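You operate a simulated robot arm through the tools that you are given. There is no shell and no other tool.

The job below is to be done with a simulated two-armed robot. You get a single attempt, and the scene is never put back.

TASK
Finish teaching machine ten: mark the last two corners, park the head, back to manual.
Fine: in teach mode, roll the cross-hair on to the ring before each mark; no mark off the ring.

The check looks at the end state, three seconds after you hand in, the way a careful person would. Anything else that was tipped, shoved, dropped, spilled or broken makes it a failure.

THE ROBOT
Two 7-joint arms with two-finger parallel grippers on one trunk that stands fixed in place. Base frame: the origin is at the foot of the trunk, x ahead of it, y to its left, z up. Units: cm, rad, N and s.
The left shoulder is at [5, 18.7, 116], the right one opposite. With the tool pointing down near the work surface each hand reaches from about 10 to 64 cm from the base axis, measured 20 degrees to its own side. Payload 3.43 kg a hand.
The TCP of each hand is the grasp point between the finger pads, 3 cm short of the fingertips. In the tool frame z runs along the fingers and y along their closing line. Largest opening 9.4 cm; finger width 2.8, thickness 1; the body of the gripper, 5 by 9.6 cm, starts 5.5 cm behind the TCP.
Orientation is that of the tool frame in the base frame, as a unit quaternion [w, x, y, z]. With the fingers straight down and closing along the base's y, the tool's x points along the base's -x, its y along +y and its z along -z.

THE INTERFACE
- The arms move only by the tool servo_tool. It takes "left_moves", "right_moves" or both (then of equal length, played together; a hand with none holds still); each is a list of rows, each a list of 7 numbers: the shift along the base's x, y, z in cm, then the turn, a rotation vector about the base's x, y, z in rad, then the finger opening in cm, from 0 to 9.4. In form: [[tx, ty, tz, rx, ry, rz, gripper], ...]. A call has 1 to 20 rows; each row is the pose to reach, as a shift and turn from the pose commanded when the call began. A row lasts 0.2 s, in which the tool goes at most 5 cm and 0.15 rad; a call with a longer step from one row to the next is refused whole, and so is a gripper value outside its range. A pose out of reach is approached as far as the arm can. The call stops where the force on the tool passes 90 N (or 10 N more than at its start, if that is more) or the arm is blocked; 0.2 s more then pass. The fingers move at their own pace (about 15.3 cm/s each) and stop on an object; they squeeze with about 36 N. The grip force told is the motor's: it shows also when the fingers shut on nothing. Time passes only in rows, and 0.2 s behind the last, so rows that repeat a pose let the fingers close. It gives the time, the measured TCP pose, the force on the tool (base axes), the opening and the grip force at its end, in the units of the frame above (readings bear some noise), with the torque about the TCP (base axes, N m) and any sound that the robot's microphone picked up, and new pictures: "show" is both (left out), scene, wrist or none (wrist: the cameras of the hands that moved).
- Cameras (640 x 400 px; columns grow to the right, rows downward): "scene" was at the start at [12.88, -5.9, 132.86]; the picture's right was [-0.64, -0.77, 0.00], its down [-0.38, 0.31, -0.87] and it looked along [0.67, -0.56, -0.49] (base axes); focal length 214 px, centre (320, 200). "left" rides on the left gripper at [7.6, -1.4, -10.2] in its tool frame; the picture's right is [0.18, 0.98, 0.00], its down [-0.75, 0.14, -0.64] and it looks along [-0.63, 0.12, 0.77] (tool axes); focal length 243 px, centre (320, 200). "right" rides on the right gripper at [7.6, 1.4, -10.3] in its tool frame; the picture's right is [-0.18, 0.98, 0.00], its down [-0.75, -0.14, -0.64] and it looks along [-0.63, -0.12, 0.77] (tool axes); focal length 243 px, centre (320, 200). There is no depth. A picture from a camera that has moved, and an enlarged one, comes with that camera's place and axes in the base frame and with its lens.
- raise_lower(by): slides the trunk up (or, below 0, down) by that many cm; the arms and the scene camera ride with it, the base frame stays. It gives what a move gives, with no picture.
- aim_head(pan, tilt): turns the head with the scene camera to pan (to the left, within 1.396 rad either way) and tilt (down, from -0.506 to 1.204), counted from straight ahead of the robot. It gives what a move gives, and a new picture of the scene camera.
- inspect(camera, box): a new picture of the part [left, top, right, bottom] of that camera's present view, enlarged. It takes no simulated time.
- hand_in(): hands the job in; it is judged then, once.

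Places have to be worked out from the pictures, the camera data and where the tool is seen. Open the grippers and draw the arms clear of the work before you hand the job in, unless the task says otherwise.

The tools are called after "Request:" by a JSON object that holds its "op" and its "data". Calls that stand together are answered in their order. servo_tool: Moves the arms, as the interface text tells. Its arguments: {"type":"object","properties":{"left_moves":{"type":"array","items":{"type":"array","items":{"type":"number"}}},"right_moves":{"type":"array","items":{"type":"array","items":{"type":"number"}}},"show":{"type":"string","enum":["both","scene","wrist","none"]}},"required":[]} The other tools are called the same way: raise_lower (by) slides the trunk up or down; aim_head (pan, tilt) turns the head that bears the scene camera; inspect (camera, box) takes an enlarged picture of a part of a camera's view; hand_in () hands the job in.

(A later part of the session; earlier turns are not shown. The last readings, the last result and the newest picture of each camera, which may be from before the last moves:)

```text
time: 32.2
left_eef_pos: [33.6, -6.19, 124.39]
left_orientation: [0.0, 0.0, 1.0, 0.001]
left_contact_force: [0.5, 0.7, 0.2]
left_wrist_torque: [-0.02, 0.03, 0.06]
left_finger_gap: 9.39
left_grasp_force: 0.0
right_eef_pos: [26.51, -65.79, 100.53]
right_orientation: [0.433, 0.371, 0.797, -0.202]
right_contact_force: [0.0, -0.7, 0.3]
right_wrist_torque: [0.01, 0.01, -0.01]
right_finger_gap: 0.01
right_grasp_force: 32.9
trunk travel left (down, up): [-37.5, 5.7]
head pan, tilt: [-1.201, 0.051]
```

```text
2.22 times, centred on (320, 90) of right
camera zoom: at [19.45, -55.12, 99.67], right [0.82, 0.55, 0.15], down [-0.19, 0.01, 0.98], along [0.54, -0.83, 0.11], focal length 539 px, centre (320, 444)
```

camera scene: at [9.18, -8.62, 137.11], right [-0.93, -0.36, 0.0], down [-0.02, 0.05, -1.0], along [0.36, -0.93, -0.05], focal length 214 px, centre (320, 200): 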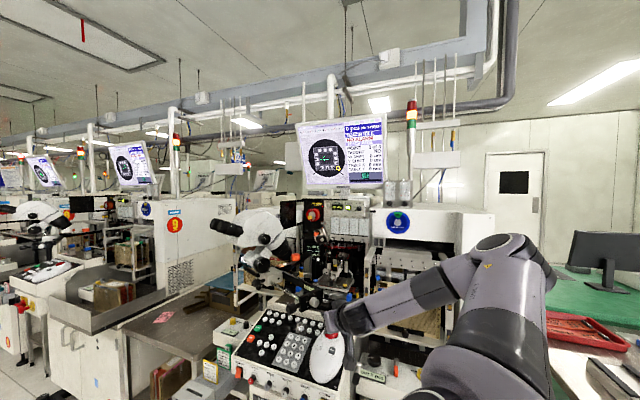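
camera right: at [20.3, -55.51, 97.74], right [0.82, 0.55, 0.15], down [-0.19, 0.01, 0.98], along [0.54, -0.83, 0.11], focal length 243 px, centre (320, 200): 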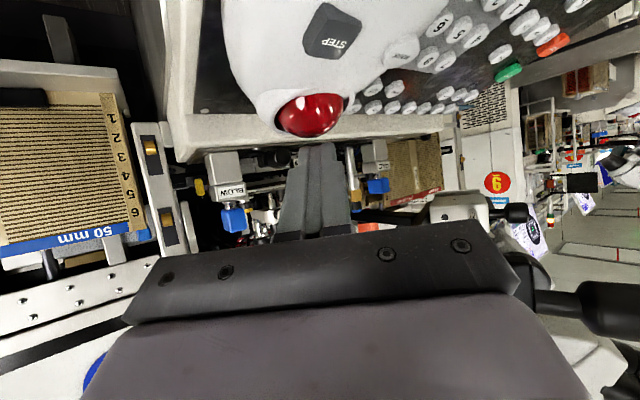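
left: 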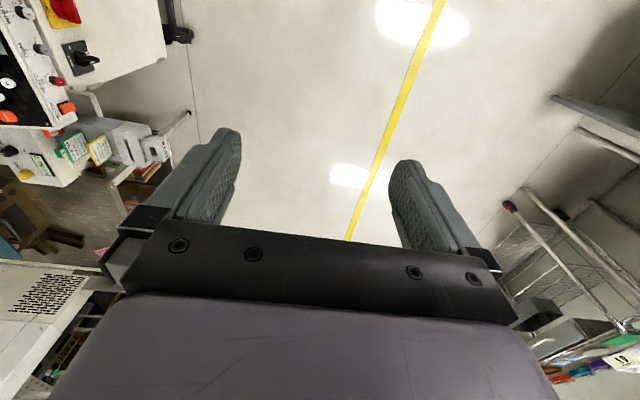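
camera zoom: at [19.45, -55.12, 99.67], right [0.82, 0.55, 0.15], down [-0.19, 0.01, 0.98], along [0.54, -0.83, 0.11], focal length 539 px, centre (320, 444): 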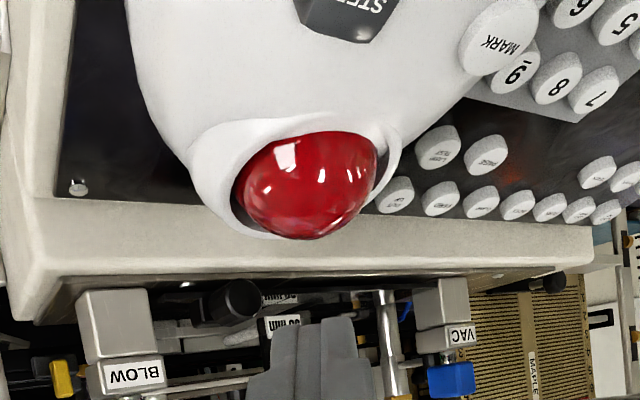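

After lift-off it drifted right: offset now (+21, 0) px, still within the ring but not centred. I'll re-land more lightly at the apex and correct.

Request:
{"op": "servo_tool", "data": {"right_moves": [[0.66, -0.5, -0.9, 0, 0, 0, 0], [0.66, -0.5, -1.7, 0, 0, 0, 0], [0.66, -0.5, -1.95, 0, 0, 0, 0], [0.66, -0.5, -2.08, 0, 0, 0, 0], [0.66, -0.5, -2.08, 0, 0, 0, 0]], "show": "none"}}

Request:
{"op": "inspect", "data": {"camera": "scene", "box": [325, 155, 357, 180]}}

```text
time: 33.4
left_eef_pos: [33.59, -6.05, 124.46]
left_orientation: [0.0, 0.0, 1.0, 0.0]
left_contact_force: [-0.4, 0.4, 0.5]
left_wrist_torque: [-0.01, 0.06, -0.01]
left_finger_gap: 9.4
left_grasp_force: 0.0
right_eef_pos: [27.51, -66.29, 98.47]
right_orientation: [0.435, 0.37, 0.796, -0.202]
right_contact_force: [-0.1, 0.0, 5.5]
right_wrist_torque: [-0.05, -0.04, -0.02]
right_finger_gap: 0.0
right_grasp_force: 33.1
trunk travel left (down, up): [-37.5, 5.7]
head pan, tilt: [-1.201, 0.051]
```

```text
16.00 times, centred on (341, 168) of scene
camera zoom: at [9.15, -8.56, 137.12], right [-0.93, -0.36, 0.0], down [-0.02, 0.05, -1.0], along [0.36, -0.93, -0.05], focal length 3432 px, centre (-16, 720)
```

zoom: 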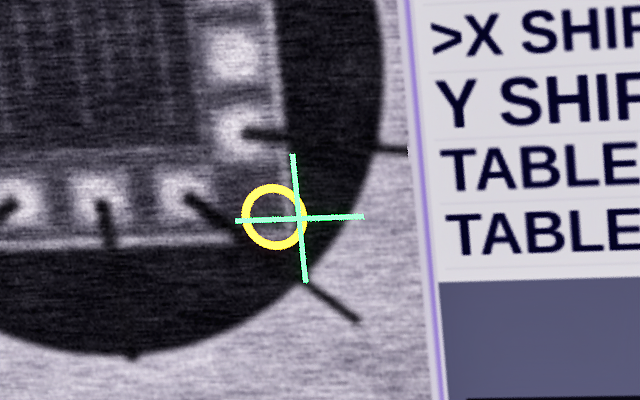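

Landed at 5.5 N; offset (+25, +1) px. Roll +x by 0.14 cm.

Request:
{"op": "servo_tool", "data": {"right_moves": [[0.05, 0, 0, 0, 0, 0, 0], [0.1, 0, 0, 0, 0, 0, 0], [0.14, 0, 0, 0, 0, 0, 0], [0.14, 0, 0, 0, 0, 0, 0]], "show": "none"}}

Request:
{"op": "inspect", "data": {"camera": "scene", "box": [325, 155, 357, 180]}}

```text
time: 34.4
left_eef_pos: [33.55, -6.03, 124.44]
left_orientation: [-0.001, 0.0, 1.0, -0.001]
left_contact_force: [0.6, 0.3, -1.6]
left_wrist_torque: [0.02, 0.01, 0.01]
left_finger_gap: 9.37
left_grasp_force: 0.1
right_eef_pos: [27.37, -66.38, 98.43]
right_orientation: [0.433, 0.371, 0.796, -0.202]
right_contact_force: [0.5, -0.8, 7.5]
right_wrist_torque: [-0.12, -0.06, -0.01]
right_finger_gap: 0.04
right_grasp_force: 32.8
trunk travel left (down, up): [-37.5, 5.7]
head pan, tilt: [-1.201, 0.051]
```

```text
16.00 times, centred on (341, 168) of scene
camera zoom: at [9.14, -8.55, 137.12], right [-0.93, -0.36, 0.0], down [-0.02, 0.05, -1.0], along [0.36, -0.93, -0.05], focal length 3432 px, centre (-16, 720)
```

zoom: 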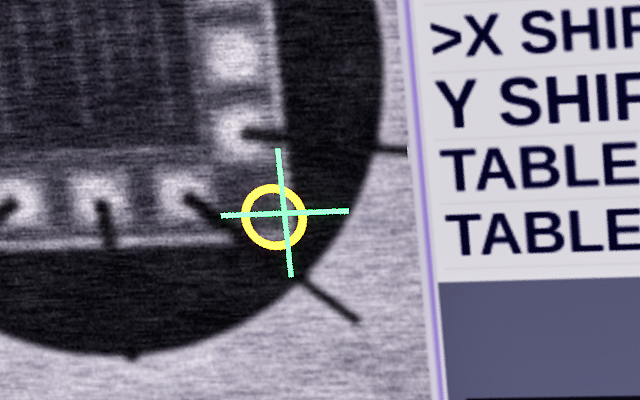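

Offset (+10, -4) px. One more nudge of (+0.12, +0.03).

Request:
{"op": "servo_tool", "data": {"right_moves": [[0.06, 0.02, 0, 0, 0, 0, 0], [0.12, 0.03, 0, 0, 0, 0, 0], [0.12, 0.03, 0, 0, 0, 0, 0]], "show": "none"}}

Request:
{"op": "inspect", "data": {"camera": "scene", "box": [325, 155, 357, 180]}}

```text
time: 35.2
left_eef_pos: [33.58, -6.09, 124.47]
left_orientation: [0.0, 0.001, 1.0, 0.0]
left_contact_force: [-0.6, -0.8, -0.5]
left_wrist_torque: [0.02, -0.04, 0.01]
left_finger_gap: 9.4
left_grasp_force: 0.0
right_eef_pos: [27.45, -66.19, 98.47]
right_orientation: [0.433, 0.372, 0.795, -0.203]
right_contact_force: [-0.6, -1.8, 6.3]
right_wrist_torque: [-0.15, -0.07, -0.08]
right_finger_gap: 0.0
right_grasp_force: 33.6
trunk travel left (down, up): [-37.5, 5.7]
head pan, tilt: [-1.201, 0.051]
```

```text
16.00 times, centred on (341, 168) of scene
camera zoom: at [9.13, -8.56, 137.12], right [-0.93, -0.36, 0.0], down [-0.02, 0.05, -1.0], along [0.36, -0.93, -0.05], focal length 3432 px, centre (-16, 720)
```

zoom: 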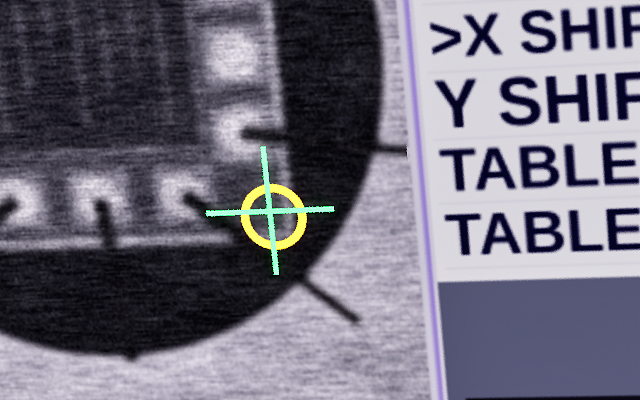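

Offset (-4, -5) px. Lift straight up and verify.

Request:
{"op": "servo_tool", "data": {"right_moves": [[0, 0, 0.5, 0, 0, 0, 0], [0, 0, 1.5, 0, 0, 0, 0], [-0.3, 0.4, 2.5, 0, 0, 0, 0]], "show": "none"}}

Request:
{"op": "inspect", "data": {"camera": "scene", "box": [325, 155, 357, 180]}}

```text
time: 36.0
left_eef_pos: [33.57, -6.16, 124.56]
left_orientation: [0.0, 0.0, 1.0, 0.0]
left_contact_force: [0.6, -0.7, -0.7]
left_wrist_torque: [0.01, -0.01, -0.02]
left_finger_gap: 9.39
left_grasp_force: 0.0
right_eef_pos: [27.3, -65.85, 100.98]
right_orientation: [0.433, 0.372, 0.796, -0.202]
right_contact_force: [-0.7, 0.5, -0.1]
right_wrist_torque: [0.0, 0.01, -0.01]
right_finger_gap: 0.0
right_grasp_force: 33.0
trunk travel left (down, up): [-37.5, 5.7]
head pan, tilt: [-1.201, 0.051]
```

```text
16.00 times, centred on (341, 168) of scene
camera zoom: at [9.17, -8.59, 137.11], right [-0.93, -0.36, 0.0], down [-0.02, 0.05, -1.0], along [0.36, -0.93, -0.05], focal length 3432 px, centre (-16, 720)
```

zoom: 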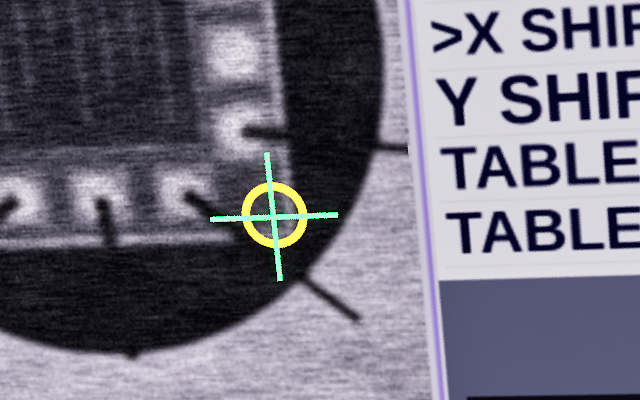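

The cross-hair is dead centre on the ring at point 3. Now I'll move from the ball to hover about 2.3 cm above MARK.

Request:
{"op": "servo_tool", "data": {"right_moves": [[0.6, 2.2, -0.2, 0, 0, 0, 0], [1.5, 3.6, -1.5, 0, 0, 0, 0], [2.1, 4.2, -2.8, 0, 0, 0, 0], [2.2, 4.27, -3.3, 0, 0, 0, 0], [2.2, 4.27, -3.3, 0, 0, 0, 0]], "show": "wrist"}}

Request:
{"op": "inspect", "data": {"camera": "right", "box": [200, 0, 440, 180]}}

Request:
{"op": "inspect", "data": {"camera": "scene", "box": [290, 290, 410, 370]}}

```text
time: 37.2
left_eef_pos: [33.73, -6.19, 124.47]
left_orientation: [0.0, 0.0, 1.0, 0.0]
left_contact_force: [0.0, 1.5, 0.1]
left_wrist_torque: [0.01, 0.0, 0.0]
left_finger_gap: 9.4
left_grasp_force: 0.1
right_eef_pos: [29.43, -61.68, 97.56]
right_orientation: [0.433, 0.371, 0.796, -0.202]
right_contact_force: [-0.1, -0.2, 0.2]
right_wrist_torque: [0.03, 0.04, 0.01]
right_finger_gap: 0.04
right_grasp_force: 33.4
trunk travel left (down, up): [-37.5, 5.7]
head pan, tilt: [-1.201, 0.051]
camera right: at [22.31, -50.92, 96.83], right [0.82, 0.55, 0.15], down [-0.19, 0.01, 0.98], along [0.54, -0.83, 0.11], focal length 243 px, centre (320, 200)
```

right: 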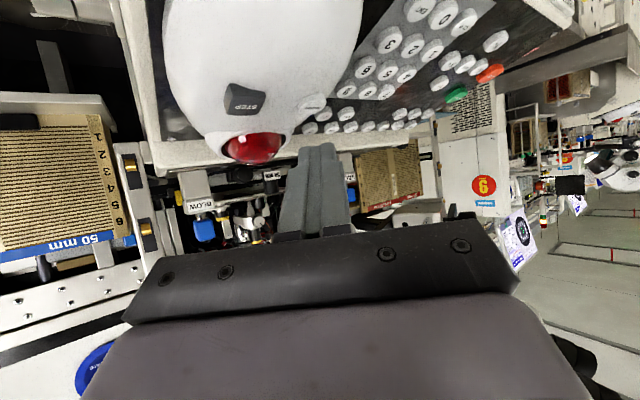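

```text
2.22 times, centred on (320, 90) of right
camera zoom: at [22.31, -50.92, 96.83], right [0.82, 0.55, 0.15], down [-0.19, 0.01, 0.98], along [0.54, -0.83, 0.11], focal length 539 px, centre (320, 444)
```

zoom: 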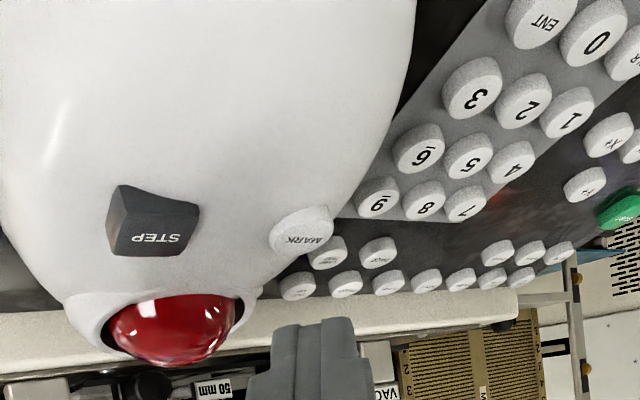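

```text
5.00 times, centred on (350, 330) of scene
camera zoom: at [9.17, -8.62, 137.11], right [-0.93, -0.36, 0.0], down [-0.02, 0.05, -1.0], along [0.36, -0.93, -0.05], focal length 1072 px, centre (170, -450)
```

zoom: 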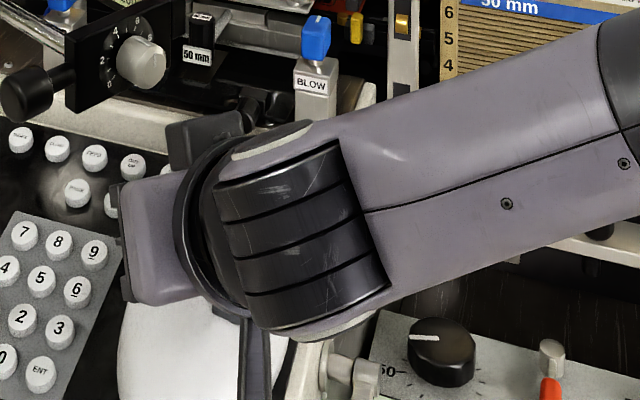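

MARK is at about (30.6, -62.9, 92.85) and the tip edge is right above it by ~2.1 cm. I'll descend 1.5 cm first and check.

Request:
{"op": "servo_tool", "data": {"right_moves": [[0.05, 0.1, -0.8, 0, 0, 0, 0], [0.05, 0.15, -1.5, 0, 0, 0, 0], [0.05, 0.15, -1.5, 0, 0, 0, 0]], "show": "none"}}

Request:
{"op": "inspect", "data": {"camera": "right", "box": [240, 60, 400, 180]}}

Request:
{"op": "inspect", "data": {"camera": "scene", "box": [325, 155, 357, 180]}}

```text
time: 38.0
left_eef_pos: [33.6, -6.09, 124.47]
left_orientation: [0.0, 0.0, 1.0, -0.001]
left_contact_force: [-0.2, -0.1, 0.6]
left_wrist_torque: [0.0, 0.02, 0.02]
left_finger_gap: 9.42
left_grasp_force: 0.1
right_eef_pos: [29.39, -61.44, 96.15]
right_orientation: [0.433, 0.371, 0.796, -0.202]
right_contact_force: [-0.1, 1.0, 0.0]
right_wrist_torque: [-0.01, 0.01, 0.0]
right_finger_gap: 0.0
right_grasp_force: 33.3
trunk travel left (down, up): [-37.5, 5.7]
head pan, tilt: [-1.201, 0.051]
```

```text
3.33 times, centred on (320, 120) of right
camera zoom: at [22.34, -50.77, 95.32], right [0.82, 0.56, 0.15], down [-0.19, 0.01, 0.98], along [0.54, -0.83, 0.11], focal length 809 px, centre (320, 467)
```

zoom: 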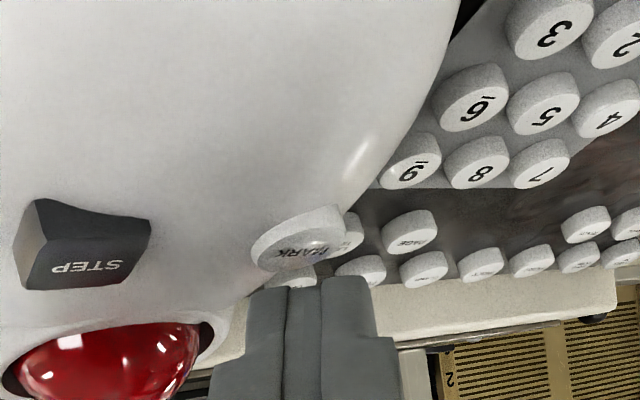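

```text
16.00 times, centred on (341, 168) of scene
camera zoom: at [9.18, -8.61, 137.11], right [-0.93, -0.36, 0.0], down [-0.02, 0.05, -1.0], along [0.36, -0.93, -0.05], focal length 3432 px, centre (-16, 720)
```

zoom: 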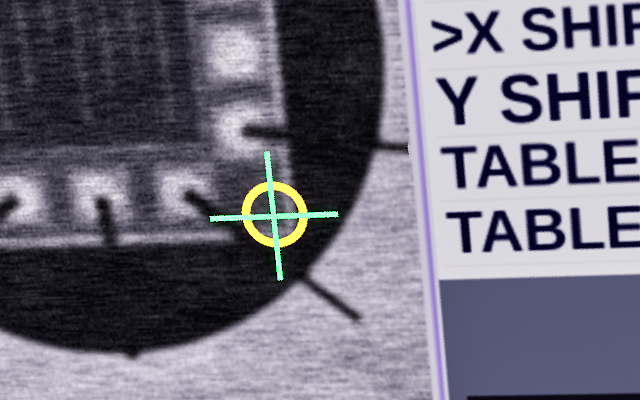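

Aligned with MARK, cross-hair still on the ring. I'll ease down in small steps until the click.

Request:
{"op": "servo_tool", "data": {"right_moves": [[0, -0.08, -0.25, 0, 0, 0, 0], [0, -0.15, -0.5, 0, 0, 0, 0], [0, -0.15, -0.5, 0, 0, 0, 0]], "show": "none"}}

```text
time: 38.8
left_eef_pos: [33.43, -5.97, 124.46]
left_orientation: [0.001, 0.0, 1.0, -0.001]
left_contact_force: [-0.1, 0.1, -0.3]
left_wrist_torque: [0.01, 0.01, -0.03]
left_finger_gap: 9.4
left_grasp_force: 0.2
right_eef_pos: [29.47, -61.54, 95.86]
right_orientation: [0.436, 0.37, 0.795, -0.203]
right_contact_force: [-1.6, 2.8, 10.6]
right_wrist_torque: [-0.12, -0.04, 0.0]
right_finger_gap: 0.02
right_grasp_force: 33.4
trunk travel left (down, up): [-37.5, 5.7]
head pan, tilt: [-1.201, 0.051]
heard: click
```

Click heard at 10.6 N. I'll lift off and check the screen.

Request:
{"op": "servo_tool", "data": {"right_moves": [[0, 0.1, 0.5, 0, 0, 0, 0], [0, 0.3, 1.3, 0, 0, 0, 0], [0, 0.3, 1.3, 0, 0, 0, 0]], "show": "none"}}

Request:
{"op": "inspect", "data": {"camera": "scene", "box": [290, 110, 390, 195]}}

Request:
{"op": "inspect", "data": {"camera": "scene", "box": [305, 135, 350, 180]}}

```text
time: 39.6
left_eef_pos: [33.52, -6.13, 124.54]
left_orientation: [0.0, 0.0, 1.0, 0.0]
left_contact_force: [0.3, -0.5, -0.5]
left_wrist_torque: [0.03, 0.01, 0.03]
left_finger_gap: 9.39
left_grasp_force: 0.0
right_eef_pos: [29.45, -61.26, 96.85]
right_orientation: [0.433, 0.371, 0.796, -0.203]
right_contact_force: [-1.1, 0.8, -0.3]
right_wrist_torque: [0.0, -0.01, -0.02]
right_finger_gap: 0.02
right_grasp_force: 33.3
trunk travel left (down, up): [-37.5, 5.7]
head pan, tilt: [-1.201, 0.051]
```

```text
4.71 times, centred on (340, 152) of scene
camera zoom: at [9.17, -8.62, 137.1], right [-0.93, -0.36, 0.0], down [-0.02, 0.05, -1.0], along [0.36, -0.93, -0.05], focal length 1009 px, centre (226, 424)
```

zoom: 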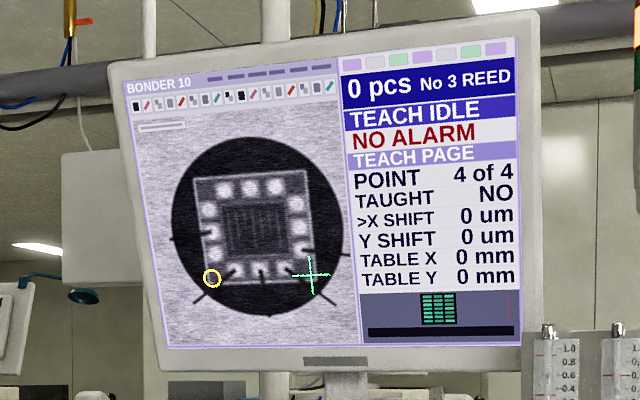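

```text
8.89 times, centred on (328, 158) of scene
camera zoom: at [9.17, -8.62, 137.1], right [-0.93, -0.36, 0.0], down [-0.02, 0.05, -1.0], along [0.36, -0.93, -0.05], focal length 1906 px, centre (253, 578)
```

zoom: 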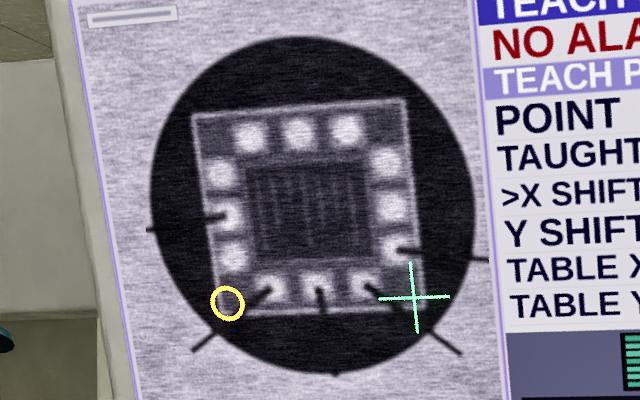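

Point 3 registered; the screen shows "POINT 4 of 4" with the ring at the lower-left corner, ~99 px (at 4.71x) left of the cross-hair. I'll return to the ball and make a +x stroke (rolls the cross-hair left).

Request:
{"op": "servo_tool", "data": {"right_moves": [[-0.6, -0.8, 2.0, 0, 0, 0, 0], [-1.6, -2.9, 3.6, 0, 0, 0, 0], [-2.56, -4.98, 3.4, 0, 0, 0, 0], [-2.56, -4.98, 2.3, 0, 0, 0, 0], [-2.56, -4.98, 1.75, 0, 0, 0, 0], [-2.56, -4.98, 1.46, 0, 0, 0, 0], [-2.39, -4.98, 1.46, 0, 0, 0, 0], [-2.22, -4.98, 1.46, 0, 0, 0, 0], [-2.05, -4.98, 1.46, 0, 0, 0, 0], [-1.88, -4.98, 1.46, 0, 0, 0, 0], [-1.71, -4.98, 1.46, 0, 0, 0, 0]], "show": "none"}}

Request:
{"op": "inspect", "data": {"camera": "scene", "box": [290, 110, 390, 195]}}

```text
time: 42.0
left_eef_pos: [33.51, -6.19, 124.46]
left_orientation: [0.0, 0.0, 1.0, -0.001]
left_contact_force: [0.5, -0.3, -0.6]
left_wrist_torque: [-0.04, 0.03, 0.02]
left_finger_gap: 9.4
left_grasp_force: 0.0
right_eef_pos: [27.74, -66.27, 98.45]
right_orientation: [0.434, 0.372, 0.795, -0.203]
right_contact_force: [-1.6, -2.7, 8.1]
right_wrist_torque: [-0.24, -0.04, -0.15]
right_finger_gap: 0.03
right_grasp_force: 32.9
trunk travel left (down, up): [-37.5, 5.7]
head pan, tilt: [-1.201, 0.051]
```

```text
4.71 times, centred on (340, 152) of scene
camera zoom: at [9.12, -8.54, 137.12], right [-0.93, -0.36, 0.0], down [-0.02, 0.05, -1.0], along [0.36, -0.93, -0.05], focal length 1009 px, centre (226, 424)
```

zoom: 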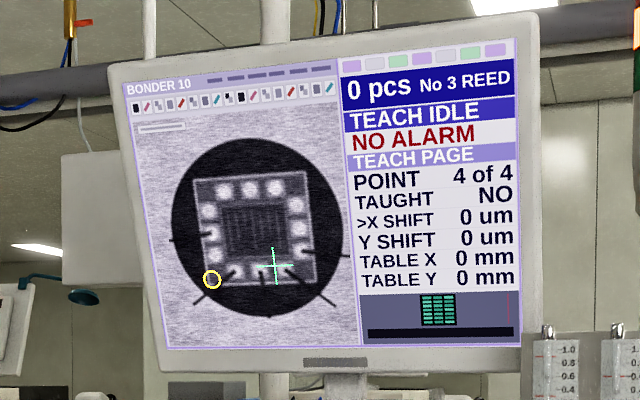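

Moved 36 px left; remaining about (-63, +9) px. I'll lift, return, and make another stroke (+0.9, +0.12).

Request:
{"op": "servo_tool", "data": {"right_moves": [[0, 0, 0.7, 0, 0, 0, 0], [-0.85, -0.05, 0.8, 0, 0, 0, 0], [-0.85, -0.05, 0.3, 0, 0, 0, 0], [-0.85, -0.05, 0.0, 0, 0, 0, 0], [-0.67, -0.026, 0.0, 0, 0, 0, 0], [-0.49, -0.002, 0.0, 0, 0, 0, 0], [-0.31, 0.022, 0.0, 0, 0, 0, 0], [-0.13, 0.046, 0.0, 0, 0, 0, 0], [0.05, 0.07, 0.0, 0, 0, 0, 0]], "show": "none"}}

Request:
{"op": "inspect", "data": {"camera": "scene", "box": [290, 110, 390, 195]}}

```text
time: 44.0
left_eef_pos: [33.43, -6.04, 124.53]
left_orientation: [0.0, 0.0, 1.0, 0.0]
left_contact_force: [0.0, -0.4, 0.1]
left_wrist_torque: [-0.02, 0.05, -0.03]
left_finger_gap: 9.39
left_grasp_force: 0.1
right_eef_pos: [27.7, -66.21, 98.48]
right_orientation: [0.435, 0.371, 0.796, -0.202]
right_contact_force: [-1.5, -1.5, 8.9]
right_wrist_torque: [-0.12, -0.05, -0.12]
right_finger_gap: 0.01
right_grasp_force: 32.9
trunk travel left (down, up): [-37.5, 5.7]
head pan, tilt: [-1.201, 0.051]
```

```text
4.71 times, centred on (340, 152) of scene
camera zoom: at [9.13, -8.52, 137.12], right [-0.93, -0.36, 0.0], down [-0.02, 0.05, -1.0], along [0.36, -0.93, -0.05], focal length 1009 px, centre (226, 424)
```

zoom: 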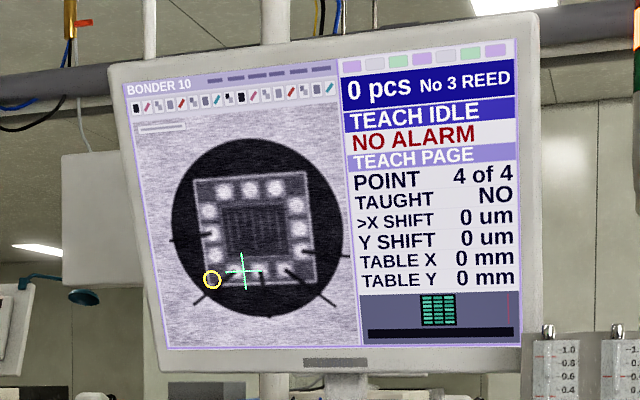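

Remaining about (-31, +6) px. Another stroke: (+0.85, +0.18).

Request:
{"op": "servo_tool", "data": {"right_moves": [[0, 0, 0.7, 0, 0, 0, 0], [-0.88, -0.14, 0.8, 0, 0, 0, 0], [-0.88, -0.14, 0.3, 0, 0, 0, 0], [-0.88, -0.14, 0.0, 0, 0, 0, 0], [-0.71, -0.104, 0.0, 0, 0, 0, 0], [-0.54, -0.068, 0.0, 0, 0, 0, 0], [-0.37, -0.032, 0.0, 0, 0, 0, 0], [-0.2, 0.004, 0.0, 0, 0, 0, 0], [-0.03, 0.04, 0.0, 0, 0, 0, 0]], "show": "none"}}

Request:
{"op": "inspect", "data": {"camera": "scene", "box": [305, 155, 337, 180]}}

```text
time: 46.0
left_eef_pos: [33.54, -5.94, 124.51]
left_orientation: [0.0, 0.0, 1.0, 0.0]
left_contact_force: [0.2, -0.7, -1.6]
left_wrist_torque: [0.03, -0.01, -0.04]
left_finger_gap: 9.4
left_grasp_force: 0.1
right_eef_pos: [27.69, -66.18, 98.46]
right_orientation: [0.435, 0.37, 0.795, -0.203]
right_contact_force: [0.0, 1.5, 7.7]
right_wrist_torque: [-0.09, -0.05, -0.07]
right_finger_gap: 0.0
right_grasp_force: 33.4
trunk travel left (down, up): [-37.5, 5.7]
head pan, tilt: [-1.201, 0.051]
```

```text
16.00 times, centred on (321, 168) of scene
camera zoom: at [9.13, -8.5, 137.12], right [-0.93, -0.36, 0.0], down [-0.02, 0.05, -1.0], along [0.36, -0.93, -0.05], focal length 3432 px, centre (304, 720)
```

zoom: 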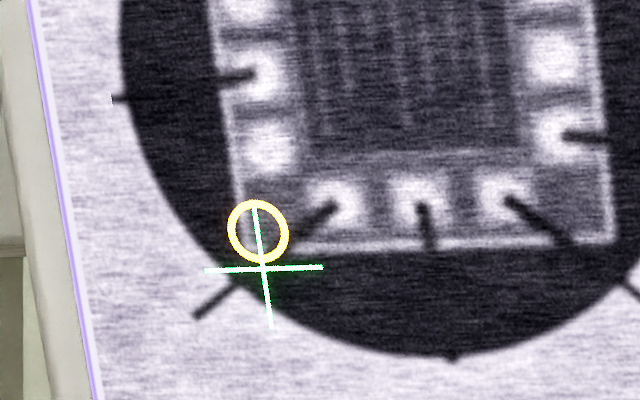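

Now the cross-hair is at (+5, +37) px relative to the ring, i.e. just below it. I'll roll it up with a -y drag of 0.2 cm while in contact.

Request:
{"op": "servo_tool", "data": {"right_moves": [[0, -0.07, 0, 0, 0, 0, 0], [0, -0.14, 0, 0, 0, 0, 0], [0, -0.2, 0, 0, 0, 0, 0], [0, -0.2, 0, 0, 0, 0, 0]], "show": "none"}}

Request:
{"op": "inspect", "data": {"camera": "scene", "box": [305, 155, 337, 180]}}

```text
time: 47.0
left_eef_pos: [33.59, -5.98, 124.51]
left_orientation: [0.0, 0.0, 1.0, 0.0]
left_contact_force: [-0.3, -0.3, -0.2]
left_wrist_torque: [0.02, -0.03, 0.01]
left_finger_gap: 9.4
left_grasp_force: 0.0
right_eef_pos: [27.65, -66.26, 98.44]
right_orientation: [0.433, 0.371, 0.796, -0.202]
right_contact_force: [-1.4, 1.6, 9.1]
right_wrist_torque: [-0.16, -0.04, -0.09]
right_finger_gap: 0.0
right_grasp_force: 33.5
trunk travel left (down, up): [-37.5, 5.7]
head pan, tilt: [-1.201, 0.051]
```

```text
16.00 times, centred on (321, 168) of scene
camera zoom: at [9.12, -8.5, 137.12], right [-0.93, -0.36, 0.0], down [-0.02, 0.05, -1.0], along [0.36, -0.93, -0.05], focal length 3432 px, centre (304, 720)
```

zoom: 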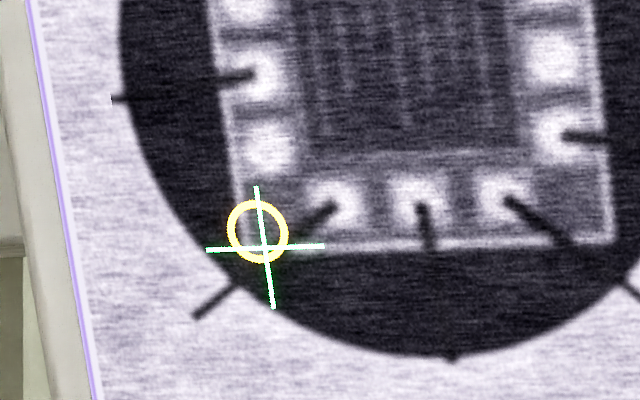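

Offset (+7, +17) px. Continue with (+0.05, -0.2).

Request:
{"op": "servo_tool", "data": {"right_moves": [[0.02, -0.07, 0, 0, 0, 0, 0], [0.04, -0.14, 0, 0, 0, 0, 0], [0.05, -0.2, 0, 0, 0, 0, 0], [0.05, -0.2, 0, 0, 0, 0, 0]], "show": "none"}}

Request:
{"op": "inspect", "data": {"camera": "scene", "box": [305, 155, 337, 180]}}

```text
time: 48.0
left_eef_pos: [33.63, -5.95, 124.51]
left_orientation: [0.0, 0.0, 1.0, -0.001]
left_contact_force: [0.1, 0.4, -0.1]
left_wrist_torque: [0.01, 0.03, -0.02]
left_finger_gap: 9.42
left_grasp_force: 0.0
right_eef_pos: [27.77, -66.46, 98.43]
right_orientation: [0.434, 0.371, 0.796, -0.203]
right_contact_force: [-0.2, -0.2, 7.2]
right_wrist_torque: [-0.13, -0.09, -0.07]
right_finger_gap: 0.0
right_grasp_force: 33.1
trunk travel left (down, up): [-37.5, 5.7]
head pan, tilt: [-1.201, 0.051]
```

```text
16.00 times, centred on (321, 168) of scene
camera zoom: at [9.14, -8.54, 137.12], right [-0.93, -0.36, 0.0], down [-0.02, 0.05, -1.0], along [0.36, -0.93, -0.05], focal length 3432 px, centre (304, 720)
```

zoom: 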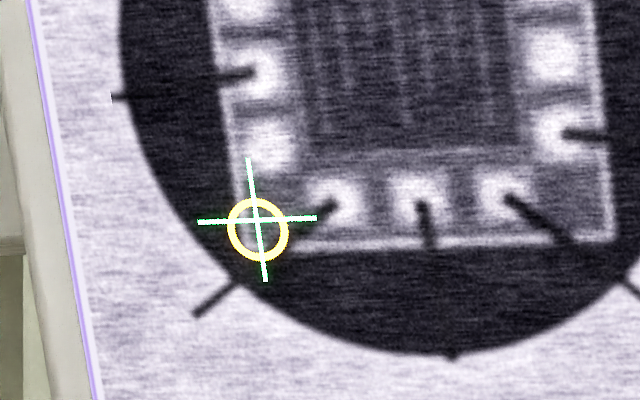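

Offset (-1, -9) px. I'll lift straight up and see where it settles.

Request:
{"op": "servo_tool", "data": {"right_moves": [[0, 0, 0.5, 0, 0, 0, 0], [0, 0, 1.5, 0, 0, 0, 0], [-0.3, 0.4, 2.5, 0, 0, 0, 0]], "show": "none"}}

Request:
{"op": "inspect", "data": {"camera": "scene", "box": [305, 155, 337, 180]}}

```text
time: 48.8
left_eef_pos: [33.61, -6.16, 124.6]
left_orientation: [0.0, 0.0, 1.0, 0.0]
left_contact_force: [-0.5, -0.4, -0.3]
left_wrist_torque: [0.0, 0.02, 0.01]
left_finger_gap: 9.36
left_grasp_force: 0.0
right_eef_pos: [27.49, -66.11, 100.87]
right_orientation: [0.433, 0.371, 0.796, -0.202]
right_contact_force: [-0.2, 0.7, -0.7]
right_wrist_torque: [0.01, -0.03, -0.03]
right_finger_gap: 0.0
right_grasp_force: 33.0
trunk travel left (down, up): [-37.5, 5.7]
head pan, tilt: [-1.201, 0.051]
```

```text
16.00 times, centred on (321, 168) of scene
camera zoom: at [9.16, -8.59, 137.11], right [-0.93, -0.36, 0.0], down [-0.02, 0.05, -1.0], along [0.36, -0.93, -0.05], focal length 3432 px, centre (304, 720)
```

zoom: 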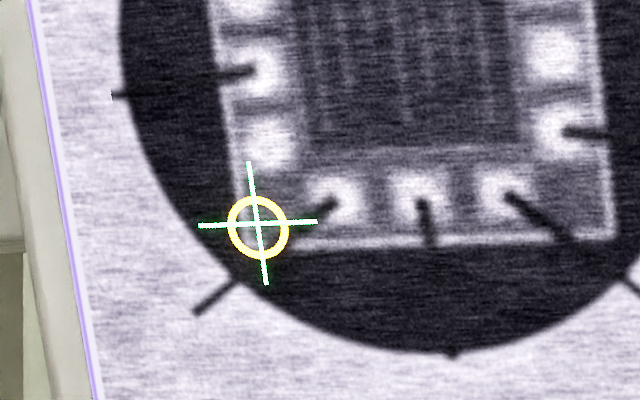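

The cross-hair is centred on the point-4 ring. Back to hover above MARK by the same path.

Request:
{"op": "servo_tool", "data": {"right_moves": [[0.5, 2.4, -0.2, 0, 0, 0, 0], [1.4, 4.0, -1.5, 0, 0, 0, 0], [1.9, 4.65, -2.8, 0, 0, 0, 0], [1.94, 4.72, -3.9, 0, 0, 0, 0], [1.94, 4.72, -4.4, 0, 0, 0, 0], [1.94, 4.72, -4.4, 0, 0, 0, 0]], "show": "none"}}

Request:
{"op": "inspect", "data": {"camera": "scene", "box": [305, 155, 337, 180]}}

Request:
{"op": "inspect", "data": {"camera": "right", "box": [240, 60, 400, 180]}}

```text
time: 50.2
left_eef_pos: [33.49, -6.03, 124.53]
left_orientation: [0.0, 0.0, 1.0, 0.0]
left_contact_force: [0.0, -0.7, 0.1]
left_wrist_torque: [0.04, 0.0, 0.02]
left_finger_gap: 9.39
left_grasp_force: 0.0
right_eef_pos: [29.46, -61.37, 96.42]
right_orientation: [0.433, 0.371, 0.796, -0.203]
right_contact_force: [-0.3, -1.1, 0.2]
right_wrist_torque: [-0.02, -0.01, -0.02]
right_finger_gap: 0.01
right_grasp_force: 33.1
trunk travel left (down, up): [-37.5, 5.7]
head pan, tilt: [-1.201, 0.051]
```

```text
16.00 times, centred on (321, 168) of scene
camera zoom: at [9.18, -8.61, 137.11], right [-0.93, -0.36, 0.0], down [-0.02, 0.05, -1.0], along [0.36, -0.93, -0.05], focal length 3432 px, centre (304, 720)
```

zoom: 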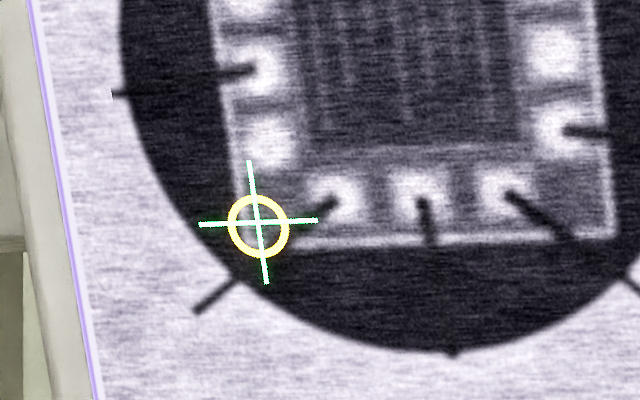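

```text
3.33 times, centred on (320, 120) of right
camera zoom: at [22.34, -50.77, 95.61], right [0.82, 0.56, 0.15], down [-0.19, 0.01, 0.98], along [0.54, -0.83, 0.11], focal length 809 px, centre (320, 467)
```

zoom: 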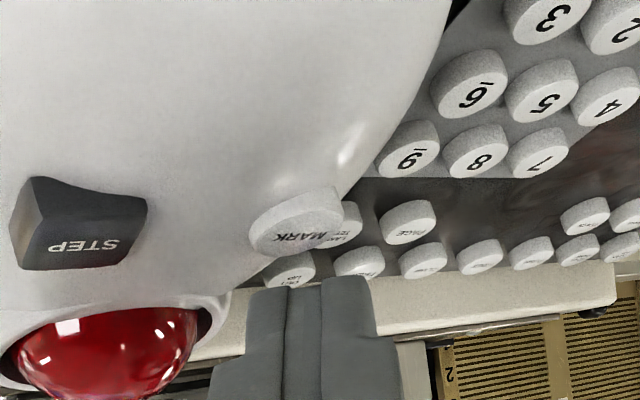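

Still centred, and the tip is over MARK. Pressing gently now.

Request:
{"op": "servo_tool", "data": {"right_moves": [[0, -0.08, -0.3, 0, 0, 0, 0], [0, -0.13, -0.55, 0, 0, 0, 0], [0, -0.13, -0.7, 0, 0, 0, 0]], "show": "none"}}

```text
time: 51.0
left_eef_pos: [33.54, -6.05, 124.49]
left_orientation: [0.0, -0.001, 1.0, -0.001]
left_contact_force: [0.1, -0.1, 0.5]
left_wrist_torque: [-0.02, -0.03, 0.02]
left_finger_gap: 9.4
left_grasp_force: 0.1
right_eef_pos: [29.42, -61.6, 95.84]
right_orientation: [0.435, 0.371, 0.795, -0.203]
right_contact_force: [-3.1, 0.6, 6.5]
right_wrist_torque: [-0.15, 0.02, -0.07]
right_finger_gap: 0.01
right_grasp_force: 33.4
trunk travel left (down, up): [-37.5, 5.7]
head pan, tilt: [-1.201, 0.051]
heard: click
```

A click. I'll lift off and read the screen.

Request:
{"op": "servo_tool", "data": {"right_moves": [[0, 0.1, 0.5, 0, 0, 0, 0], [0, 0.3, 1.4, 0, 0, 0, 0], [0, 0.3, 1.4, 0, 0, 0, 0]], "show": "none"}}

Request:
{"op": "inspect", "data": {"camera": "scene", "box": [290, 110, 390, 195]}}

```text
time: 51.8
left_eef_pos: [33.55, -6.12, 124.48]
left_orientation: [0.0, 0.0, 1.0, 0.0]
left_contact_force: [-0.3, 0.4, -0.7]
left_wrist_torque: [0.03, -0.01, -0.01]
left_finger_gap: 9.42
left_grasp_force: 0.0
right_eef_pos: [29.52, -61.3, 97.09]
right_orientation: [0.434, 0.371, 0.796, -0.202]
right_contact_force: [-0.3, -0.6, -0.9]
right_wrist_torque: [0.0, 0.01, 0.01]
right_finger_gap: 0.01
right_grasp_force: 32.6
trunk travel left (down, up): [-37.5, 5.7]
head pan, tilt: [-1.201, 0.051]
```

```text
4.71 times, centred on (340, 152) of scene
camera zoom: at [9.17, -8.62, 137.11], right [-0.93, -0.36, 0.0], down [-0.02, 0.05, -1.0], along [0.36, -0.93, -0.05], focal length 1009 px, centre (226, 424)
```

zoom: 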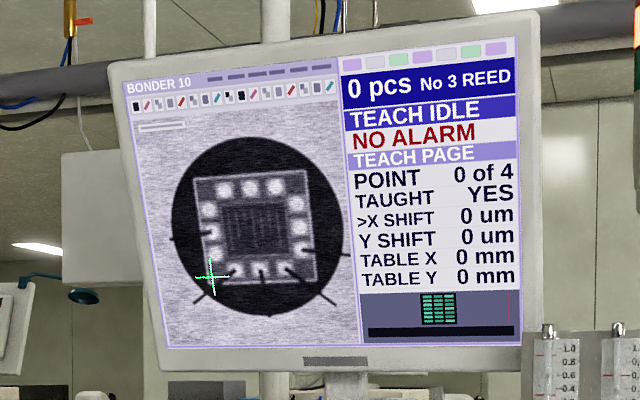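

Screen shows "TAUGHT YES". Now to PARK: I'll retreat toward +y under/clear of the clamp knob, staying low, then cross to x ≈ 46 while yawing back to -75° azimuth.

Request:
{"op": "servo_tool", "data": {"right_moves": [[1.2, 2.2, 0.2, 0, 0, 0, 0], [2.6, 4.2, 0.4, 0, 0, -0.05, 0], [5.5, 5.6, 0.4, 0, 0, -0.13, 0], [8.5, 6.6, 0.4, 0, 0, -0.22, 0], [11.5, 7.2, 0.4, 0, 0, -0.31, 0], [14.5, 7.2, 0.4, 0, 0, -0.39, 0], [16.5, 7.2, 0.4, 0, 0, -0.436, 0], [16.5, 7.2, 0.4, 0, 0, -0.436, 0]], "show": "both"}}

```text
time: 53.6
left_eef_pos: [33.65, -6.22, 124.47]
left_orientation: [0.0, -0.001, 1.0, 0.001]
left_contact_force: [-0.8, -0.1, -0.3]
left_wrist_torque: [0.0, 0.02, -0.02]
left_finger_gap: 9.39
left_grasp_force: 0.1
right_eef_pos: [46.02, -54.1, 97.56]
right_orientation: [0.379, 0.534, 0.697, -0.29]
right_contact_force: [0.7, -0.7, -0.2]
right_wrist_torque: [0.0, -0.01, -0.04]
right_finger_gap: 0.0
right_grasp_force: 32.9
trunk travel left (down, up): [-37.5, 5.7]
head pan, tilt: [-1.201, 0.051]
camera scene: at [9.17, -8.62, 137.11], right [-0.93, -0.36, 0.0], down [-0.02, 0.05, -1.0], along [0.36, -0.93, -0.05], focal length 214 px, centre (320, 200)
camera right: at [44.09, -41.38, 96.81], right [0.98, 0.16, 0.15], down [-0.17, 0.09, 0.98], along [0.14, -0.98, 0.11], focal length 243 px, centre (320, 200)
```

scene: 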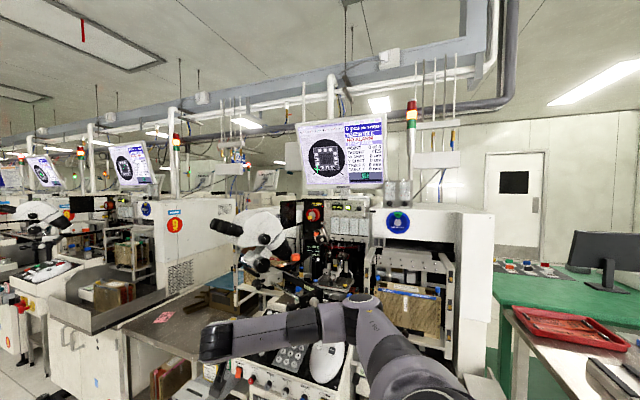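
right: 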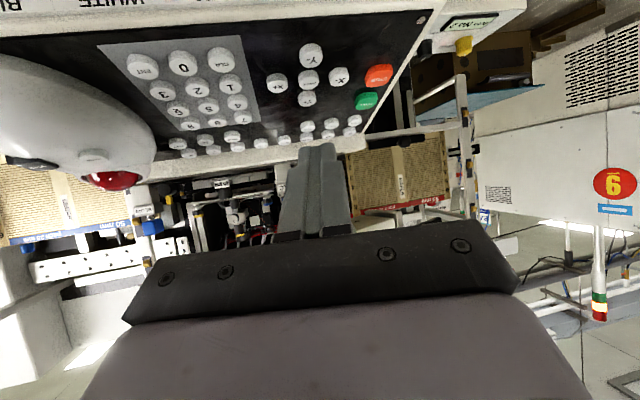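

I'm in front of the panel with clear space. I'll lessen the tilt a little and move to hover ~2 cm over PARK.

Request:
{"op": "servo_tool", "data": {"right_moves": [[0.3, -1.5, -0.9, 0.072, 0.02, 0, 0], [0.6, -3.0, -1.8, 0.145, 0.039, 0, 0], [0.9, -4.5, -2.7, 0.145, 0.039, 0, 0], [1.16, -6.06, -3.66, 0.145, 0.039, 0, 0], [1.16, -6.06, -3.66, 0.145, 0.039, 0, 0]], "show": "wrist"}}

Request:
{"op": "inspect", "data": {"camera": "right", "box": [220, 20, 420, 170]}}

```text
time: 54.8
left_eef_pos: [33.54, -6.19, 124.35]
left_orientation: [0.001, 0.0, 1.0, 0.0]
left_contact_force: [0.4, -0.3, 0.2]
left_wrist_torque: [0.01, 0.01, -0.02]
left_finger_gap: 9.4
left_grasp_force: 0.1
right_eef_pos: [47.19, -60.07, 93.85]
right_orientation: [0.325, 0.555, 0.723, -0.25]
right_contact_force: [0.2, 0.3, -1.1]
right_wrist_torque: [0.03, -0.02, -0.02]
right_finger_gap: 0.0
right_grasp_force: 32.6
trunk travel left (down, up): [-37.5, 5.7]
head pan, tilt: [-1.201, 0.051]
camera right: at [45.22, -47.46, 95.03], right [0.98, 0.14, 0.14], down [-0.13, -0.05, 0.99], along [0.14, -0.99, -0.04], focal length 243 px, centre (320, 200)
```

right: 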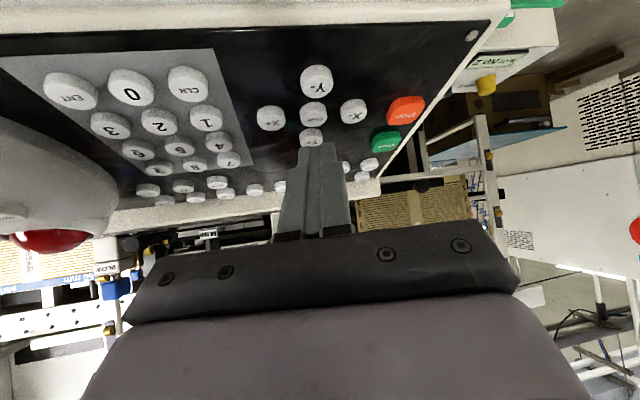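

```text
2.67 times, centred on (320, 95) of right
camera zoom: at [45.22, -47.46, 95.03], right [0.98, 0.14, 0.14], down [-0.13, -0.05, 0.99], along [0.14, -0.99, -0.04], focal length 647 px, centre (320, 480)
```

zoom: 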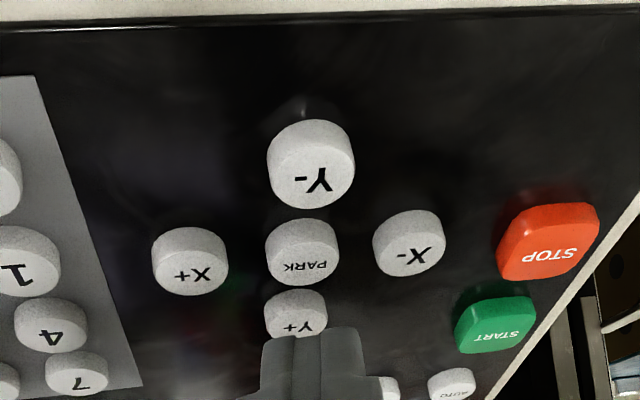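

PARK is at about (47.6, -62.0, 89.35) and the tip is in line with it. Descend 1.3 cm along the panel normal, then check.

Request:
{"op": "servo_tool", "data": {"right_moves": [[0.02, -0.19, -0.62, 0, 0, 0, 0], [0.05, -0.377, -1.244, 0, 0, 0, 0], [0.05, -0.377, -1.244, 0, 0, 0, 0]], "show": "none"}}

Request:
{"op": "inspect", "data": {"camera": "right", "box": [240, 60, 400, 180]}}

```text
time: 55.6
left_eef_pos: [33.61, -6.1, 124.46]
left_orientation: [0.0, 0.0, 1.0, 0.0]
left_contact_force: [0.2, 0.4, 0.6]
left_wrist_torque: [-0.03, 0.04, -0.02]
left_finger_gap: 9.39
left_grasp_force: 0.0
right_eef_pos: [47.13, -60.47, 92.67]
right_orientation: [0.326, 0.555, 0.723, -0.25]
right_contact_force: [0.7, -0.4, 0.8]
right_wrist_torque: [0.0, 0.02, 0.02]
right_finger_gap: 0.01
right_grasp_force: 32.6
trunk travel left (down, up): [-37.5, 5.7]
head pan, tilt: [-1.201, 0.051]
```

```text
3.33 times, centred on (320, 120) of right
camera zoom: at [45.25, -47.83, 93.74], right [0.98, 0.14, 0.14], down [-0.13, -0.05, 0.99], along [0.14, -0.99, -0.04], focal length 809 px, centre (320, 467)
```

zoom: 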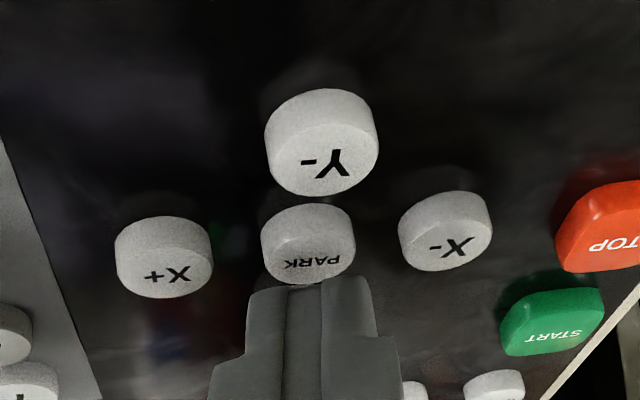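

Tip is just above PARK, neighbours clear. Pressing gently.

Request:
{"op": "servo_tool", "data": {"right_moves": [[0, -0.07, -0.25, 0, 0, 0, 0], [0, -0.13, -0.45, 0, 0, 0, 0], [0, -0.15, -0.55, 0, 0, 0, 0]], "show": "none"}}

```text
time: 56.4
left_eef_pos: [33.53, -6.08, 124.37]
left_orientation: [0.0, -0.001, 1.0, -0.001]
left_contact_force: [-1.0, -0.6, -1.2]
left_wrist_torque: [-0.01, 0.01, -0.01]
left_finger_gap: 9.4
left_grasp_force: 0.0
right_eef_pos: [47.17, -60.67, 92.13]
right_orientation: [0.327, 0.554, 0.724, -0.249]
right_contact_force: [-0.2, 1.5, 2.2]
right_wrist_torque: [0.0, 0.01, 0.01]
right_finger_gap: 0.01
right_grasp_force: 32.9
trunk travel left (down, up): [-37.5, 5.7]
head pan, tilt: [-1.201, 0.051]
heard: click
```

Click at ~2 N. I'll lift off and check the screen.

Request:
{"op": "servo_tool", "data": {"right_moves": [[0, 0.15, 0.5, 0, 0, 0, 0], [0, 0.45, 1.5, 0, 0, 0, 0], [0, 0.8, 2.6, 0, 0, 0, 0]], "show": "none"}}

Request:
{"op": "inspect", "data": {"camera": "scene", "box": [290, 110, 390, 195]}}

```text
time: 57.2
left_eef_pos: [33.67, -6.18, 124.45]
left_orientation: [0.0, 0.0, 1.0, 0.0]
left_contact_force: [-0.4, -0.8, -0.8]
left_wrist_torque: [-0.01, -0.02, 0.02]
left_finger_gap: 9.39
left_grasp_force: 0.1
right_eef_pos: [47.17, -59.91, 94.75]
right_orientation: [0.325, 0.556, 0.723, -0.25]
right_contact_force: [-0.5, -0.2, 0.1]
right_wrist_torque: [0.0, 0.01, 0.0]
right_finger_gap: 0.01
right_grasp_force: 32.8
trunk travel left (down, up): [-37.5, 5.7]
head pan, tilt: [-1.201, 0.051]
```

```text
4.71 times, centred on (340, 152) of scene
camera zoom: at [9.17, -8.61, 137.11], right [-0.93, -0.36, 0.0], down [-0.02, 0.05, -1.0], along [0.36, -0.93, -0.05], focal length 1009 px, centre (226, 424)
```

zoom: 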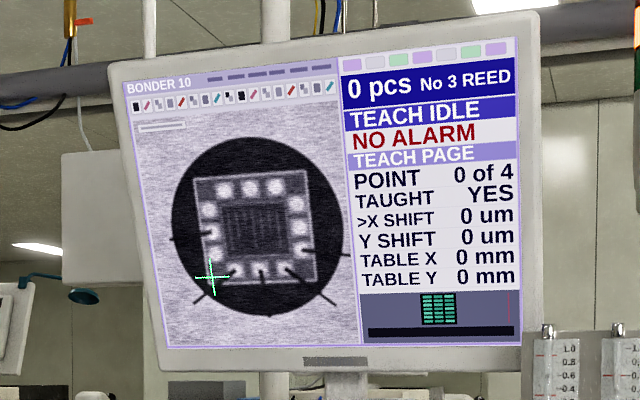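

The screen doesn't show an obvious change from PARK, so I'll look at the bond head itself and compare with the earlier view.

Request:
{"op": "inspect", "data": {"camera": "scene", "box": [280, 200, 380, 310]}}

Request:
{"op": "inspect", "data": {"camera": "right", "box": [200, 20, 440, 240]}}

Request:
{"op": "aim_head", "data": {"pan": -0.949, "tilt": 0.55}}

```text
3.64 times, centred on (330, 255) of scene
camera zoom: at [9.17, -8.61, 137.11], right [-0.93, -0.36, 0.0], down [-0.02, 0.05, -1.0], along [0.36, -0.93, -0.05], focal length 780 px, centre (284, 0)
```

zoom: 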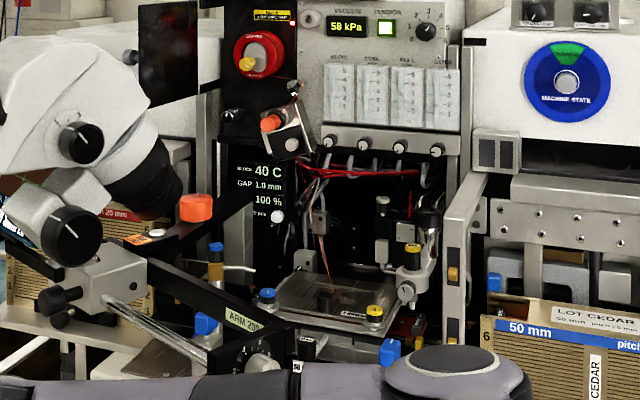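

```text
1.82 times, centred on (320, 130) of right
camera zoom: at [45.22, -47.19, 95.81], right [0.98, 0.14, 0.14], down [-0.13, -0.05, 0.99], along [0.14, -0.99, -0.03], focal length 441 px, centre (320, 327)
```

zoom: 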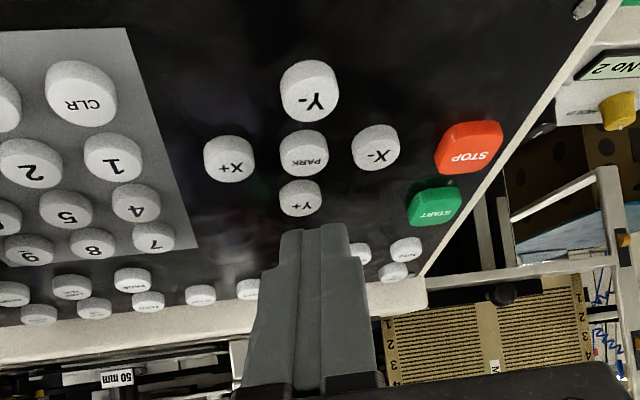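

```text
time: 58.1
left_eef_pos: [33.71, -6.03, 124.42]
left_orientation: [0.0, 0.0, 1.0, 0.0]
left_contact_force: [0.4, -0.1, 0.0]
left_wrist_torque: [0.02, 0.0, -0.03]
left_finger_gap: 9.41
left_grasp_force: 0.0
right_eef_pos: [47.09, -60.04, 94.64]
right_orientation: [0.326, 0.555, 0.723, -0.249]
right_contact_force: [0.3, 1.0, 0.1]
right_wrist_torque: [-0.05, -0.02, -0.01]
right_finger_gap: 0.03
right_grasp_force: 32.7
trunk travel left (down, up): [-37.5, 5.7]
head pan, tilt: [-0.949, 0.55]
camera scene: at [11.11, -7.43, 132.5], right [-0.81, -0.58, 0.0], down [-0.3, 0.42, -0.85], along [0.5, -0.69, -0.52], focal length 214 px, centre (320, 200)
```

scene: 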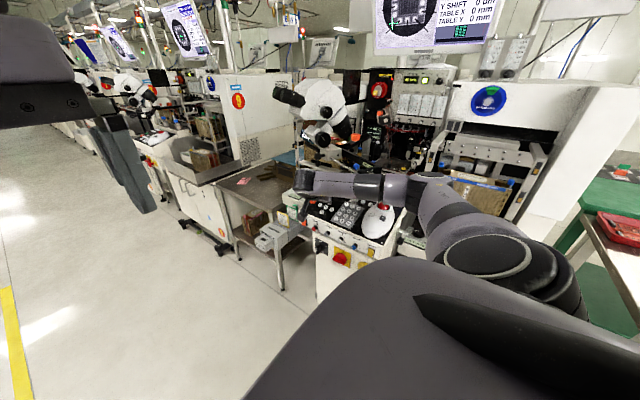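

Same head pose as my earlier close-up; I'll take the identical crop to compare the bond head position.

Request:
{"op": "inspect", "data": {"camera": "scene", "box": [340, 130, 440, 200]}}

Request:
{"op": "inspect", "data": {"camera": "scene", "box": [260, 70, 440, 190]}}

```text
5.71 times, centred on (390, 165) of scene
camera zoom: at [11.11, -7.43, 132.5], right [-0.81, -0.58, 0.0], down [-0.3, 0.42, -0.85], along [0.5, -0.69, -0.52], focal length 1226 px, centre (-80, 400)
```

zoom: 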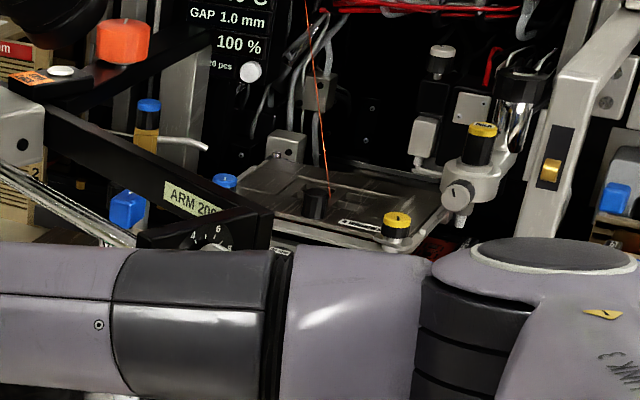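

```text
3.33 times, centred on (350, 130) of scene
camera zoom: at [11.11, -7.43, 132.5], right [-0.81, -0.58, 0.0], down [-0.3, 0.42, -0.85], along [0.5, -0.69, -0.52], focal length 715 px, centre (220, 433)
```

zoom: 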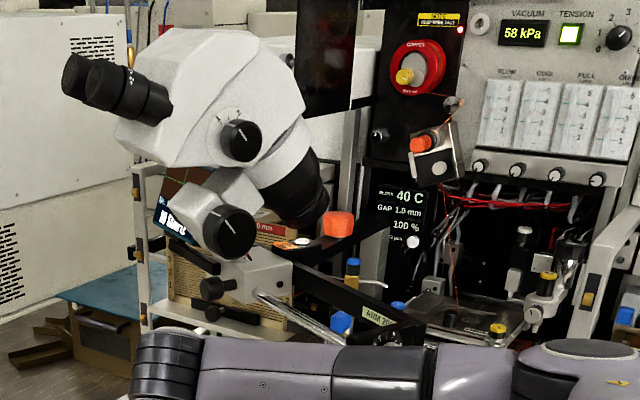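

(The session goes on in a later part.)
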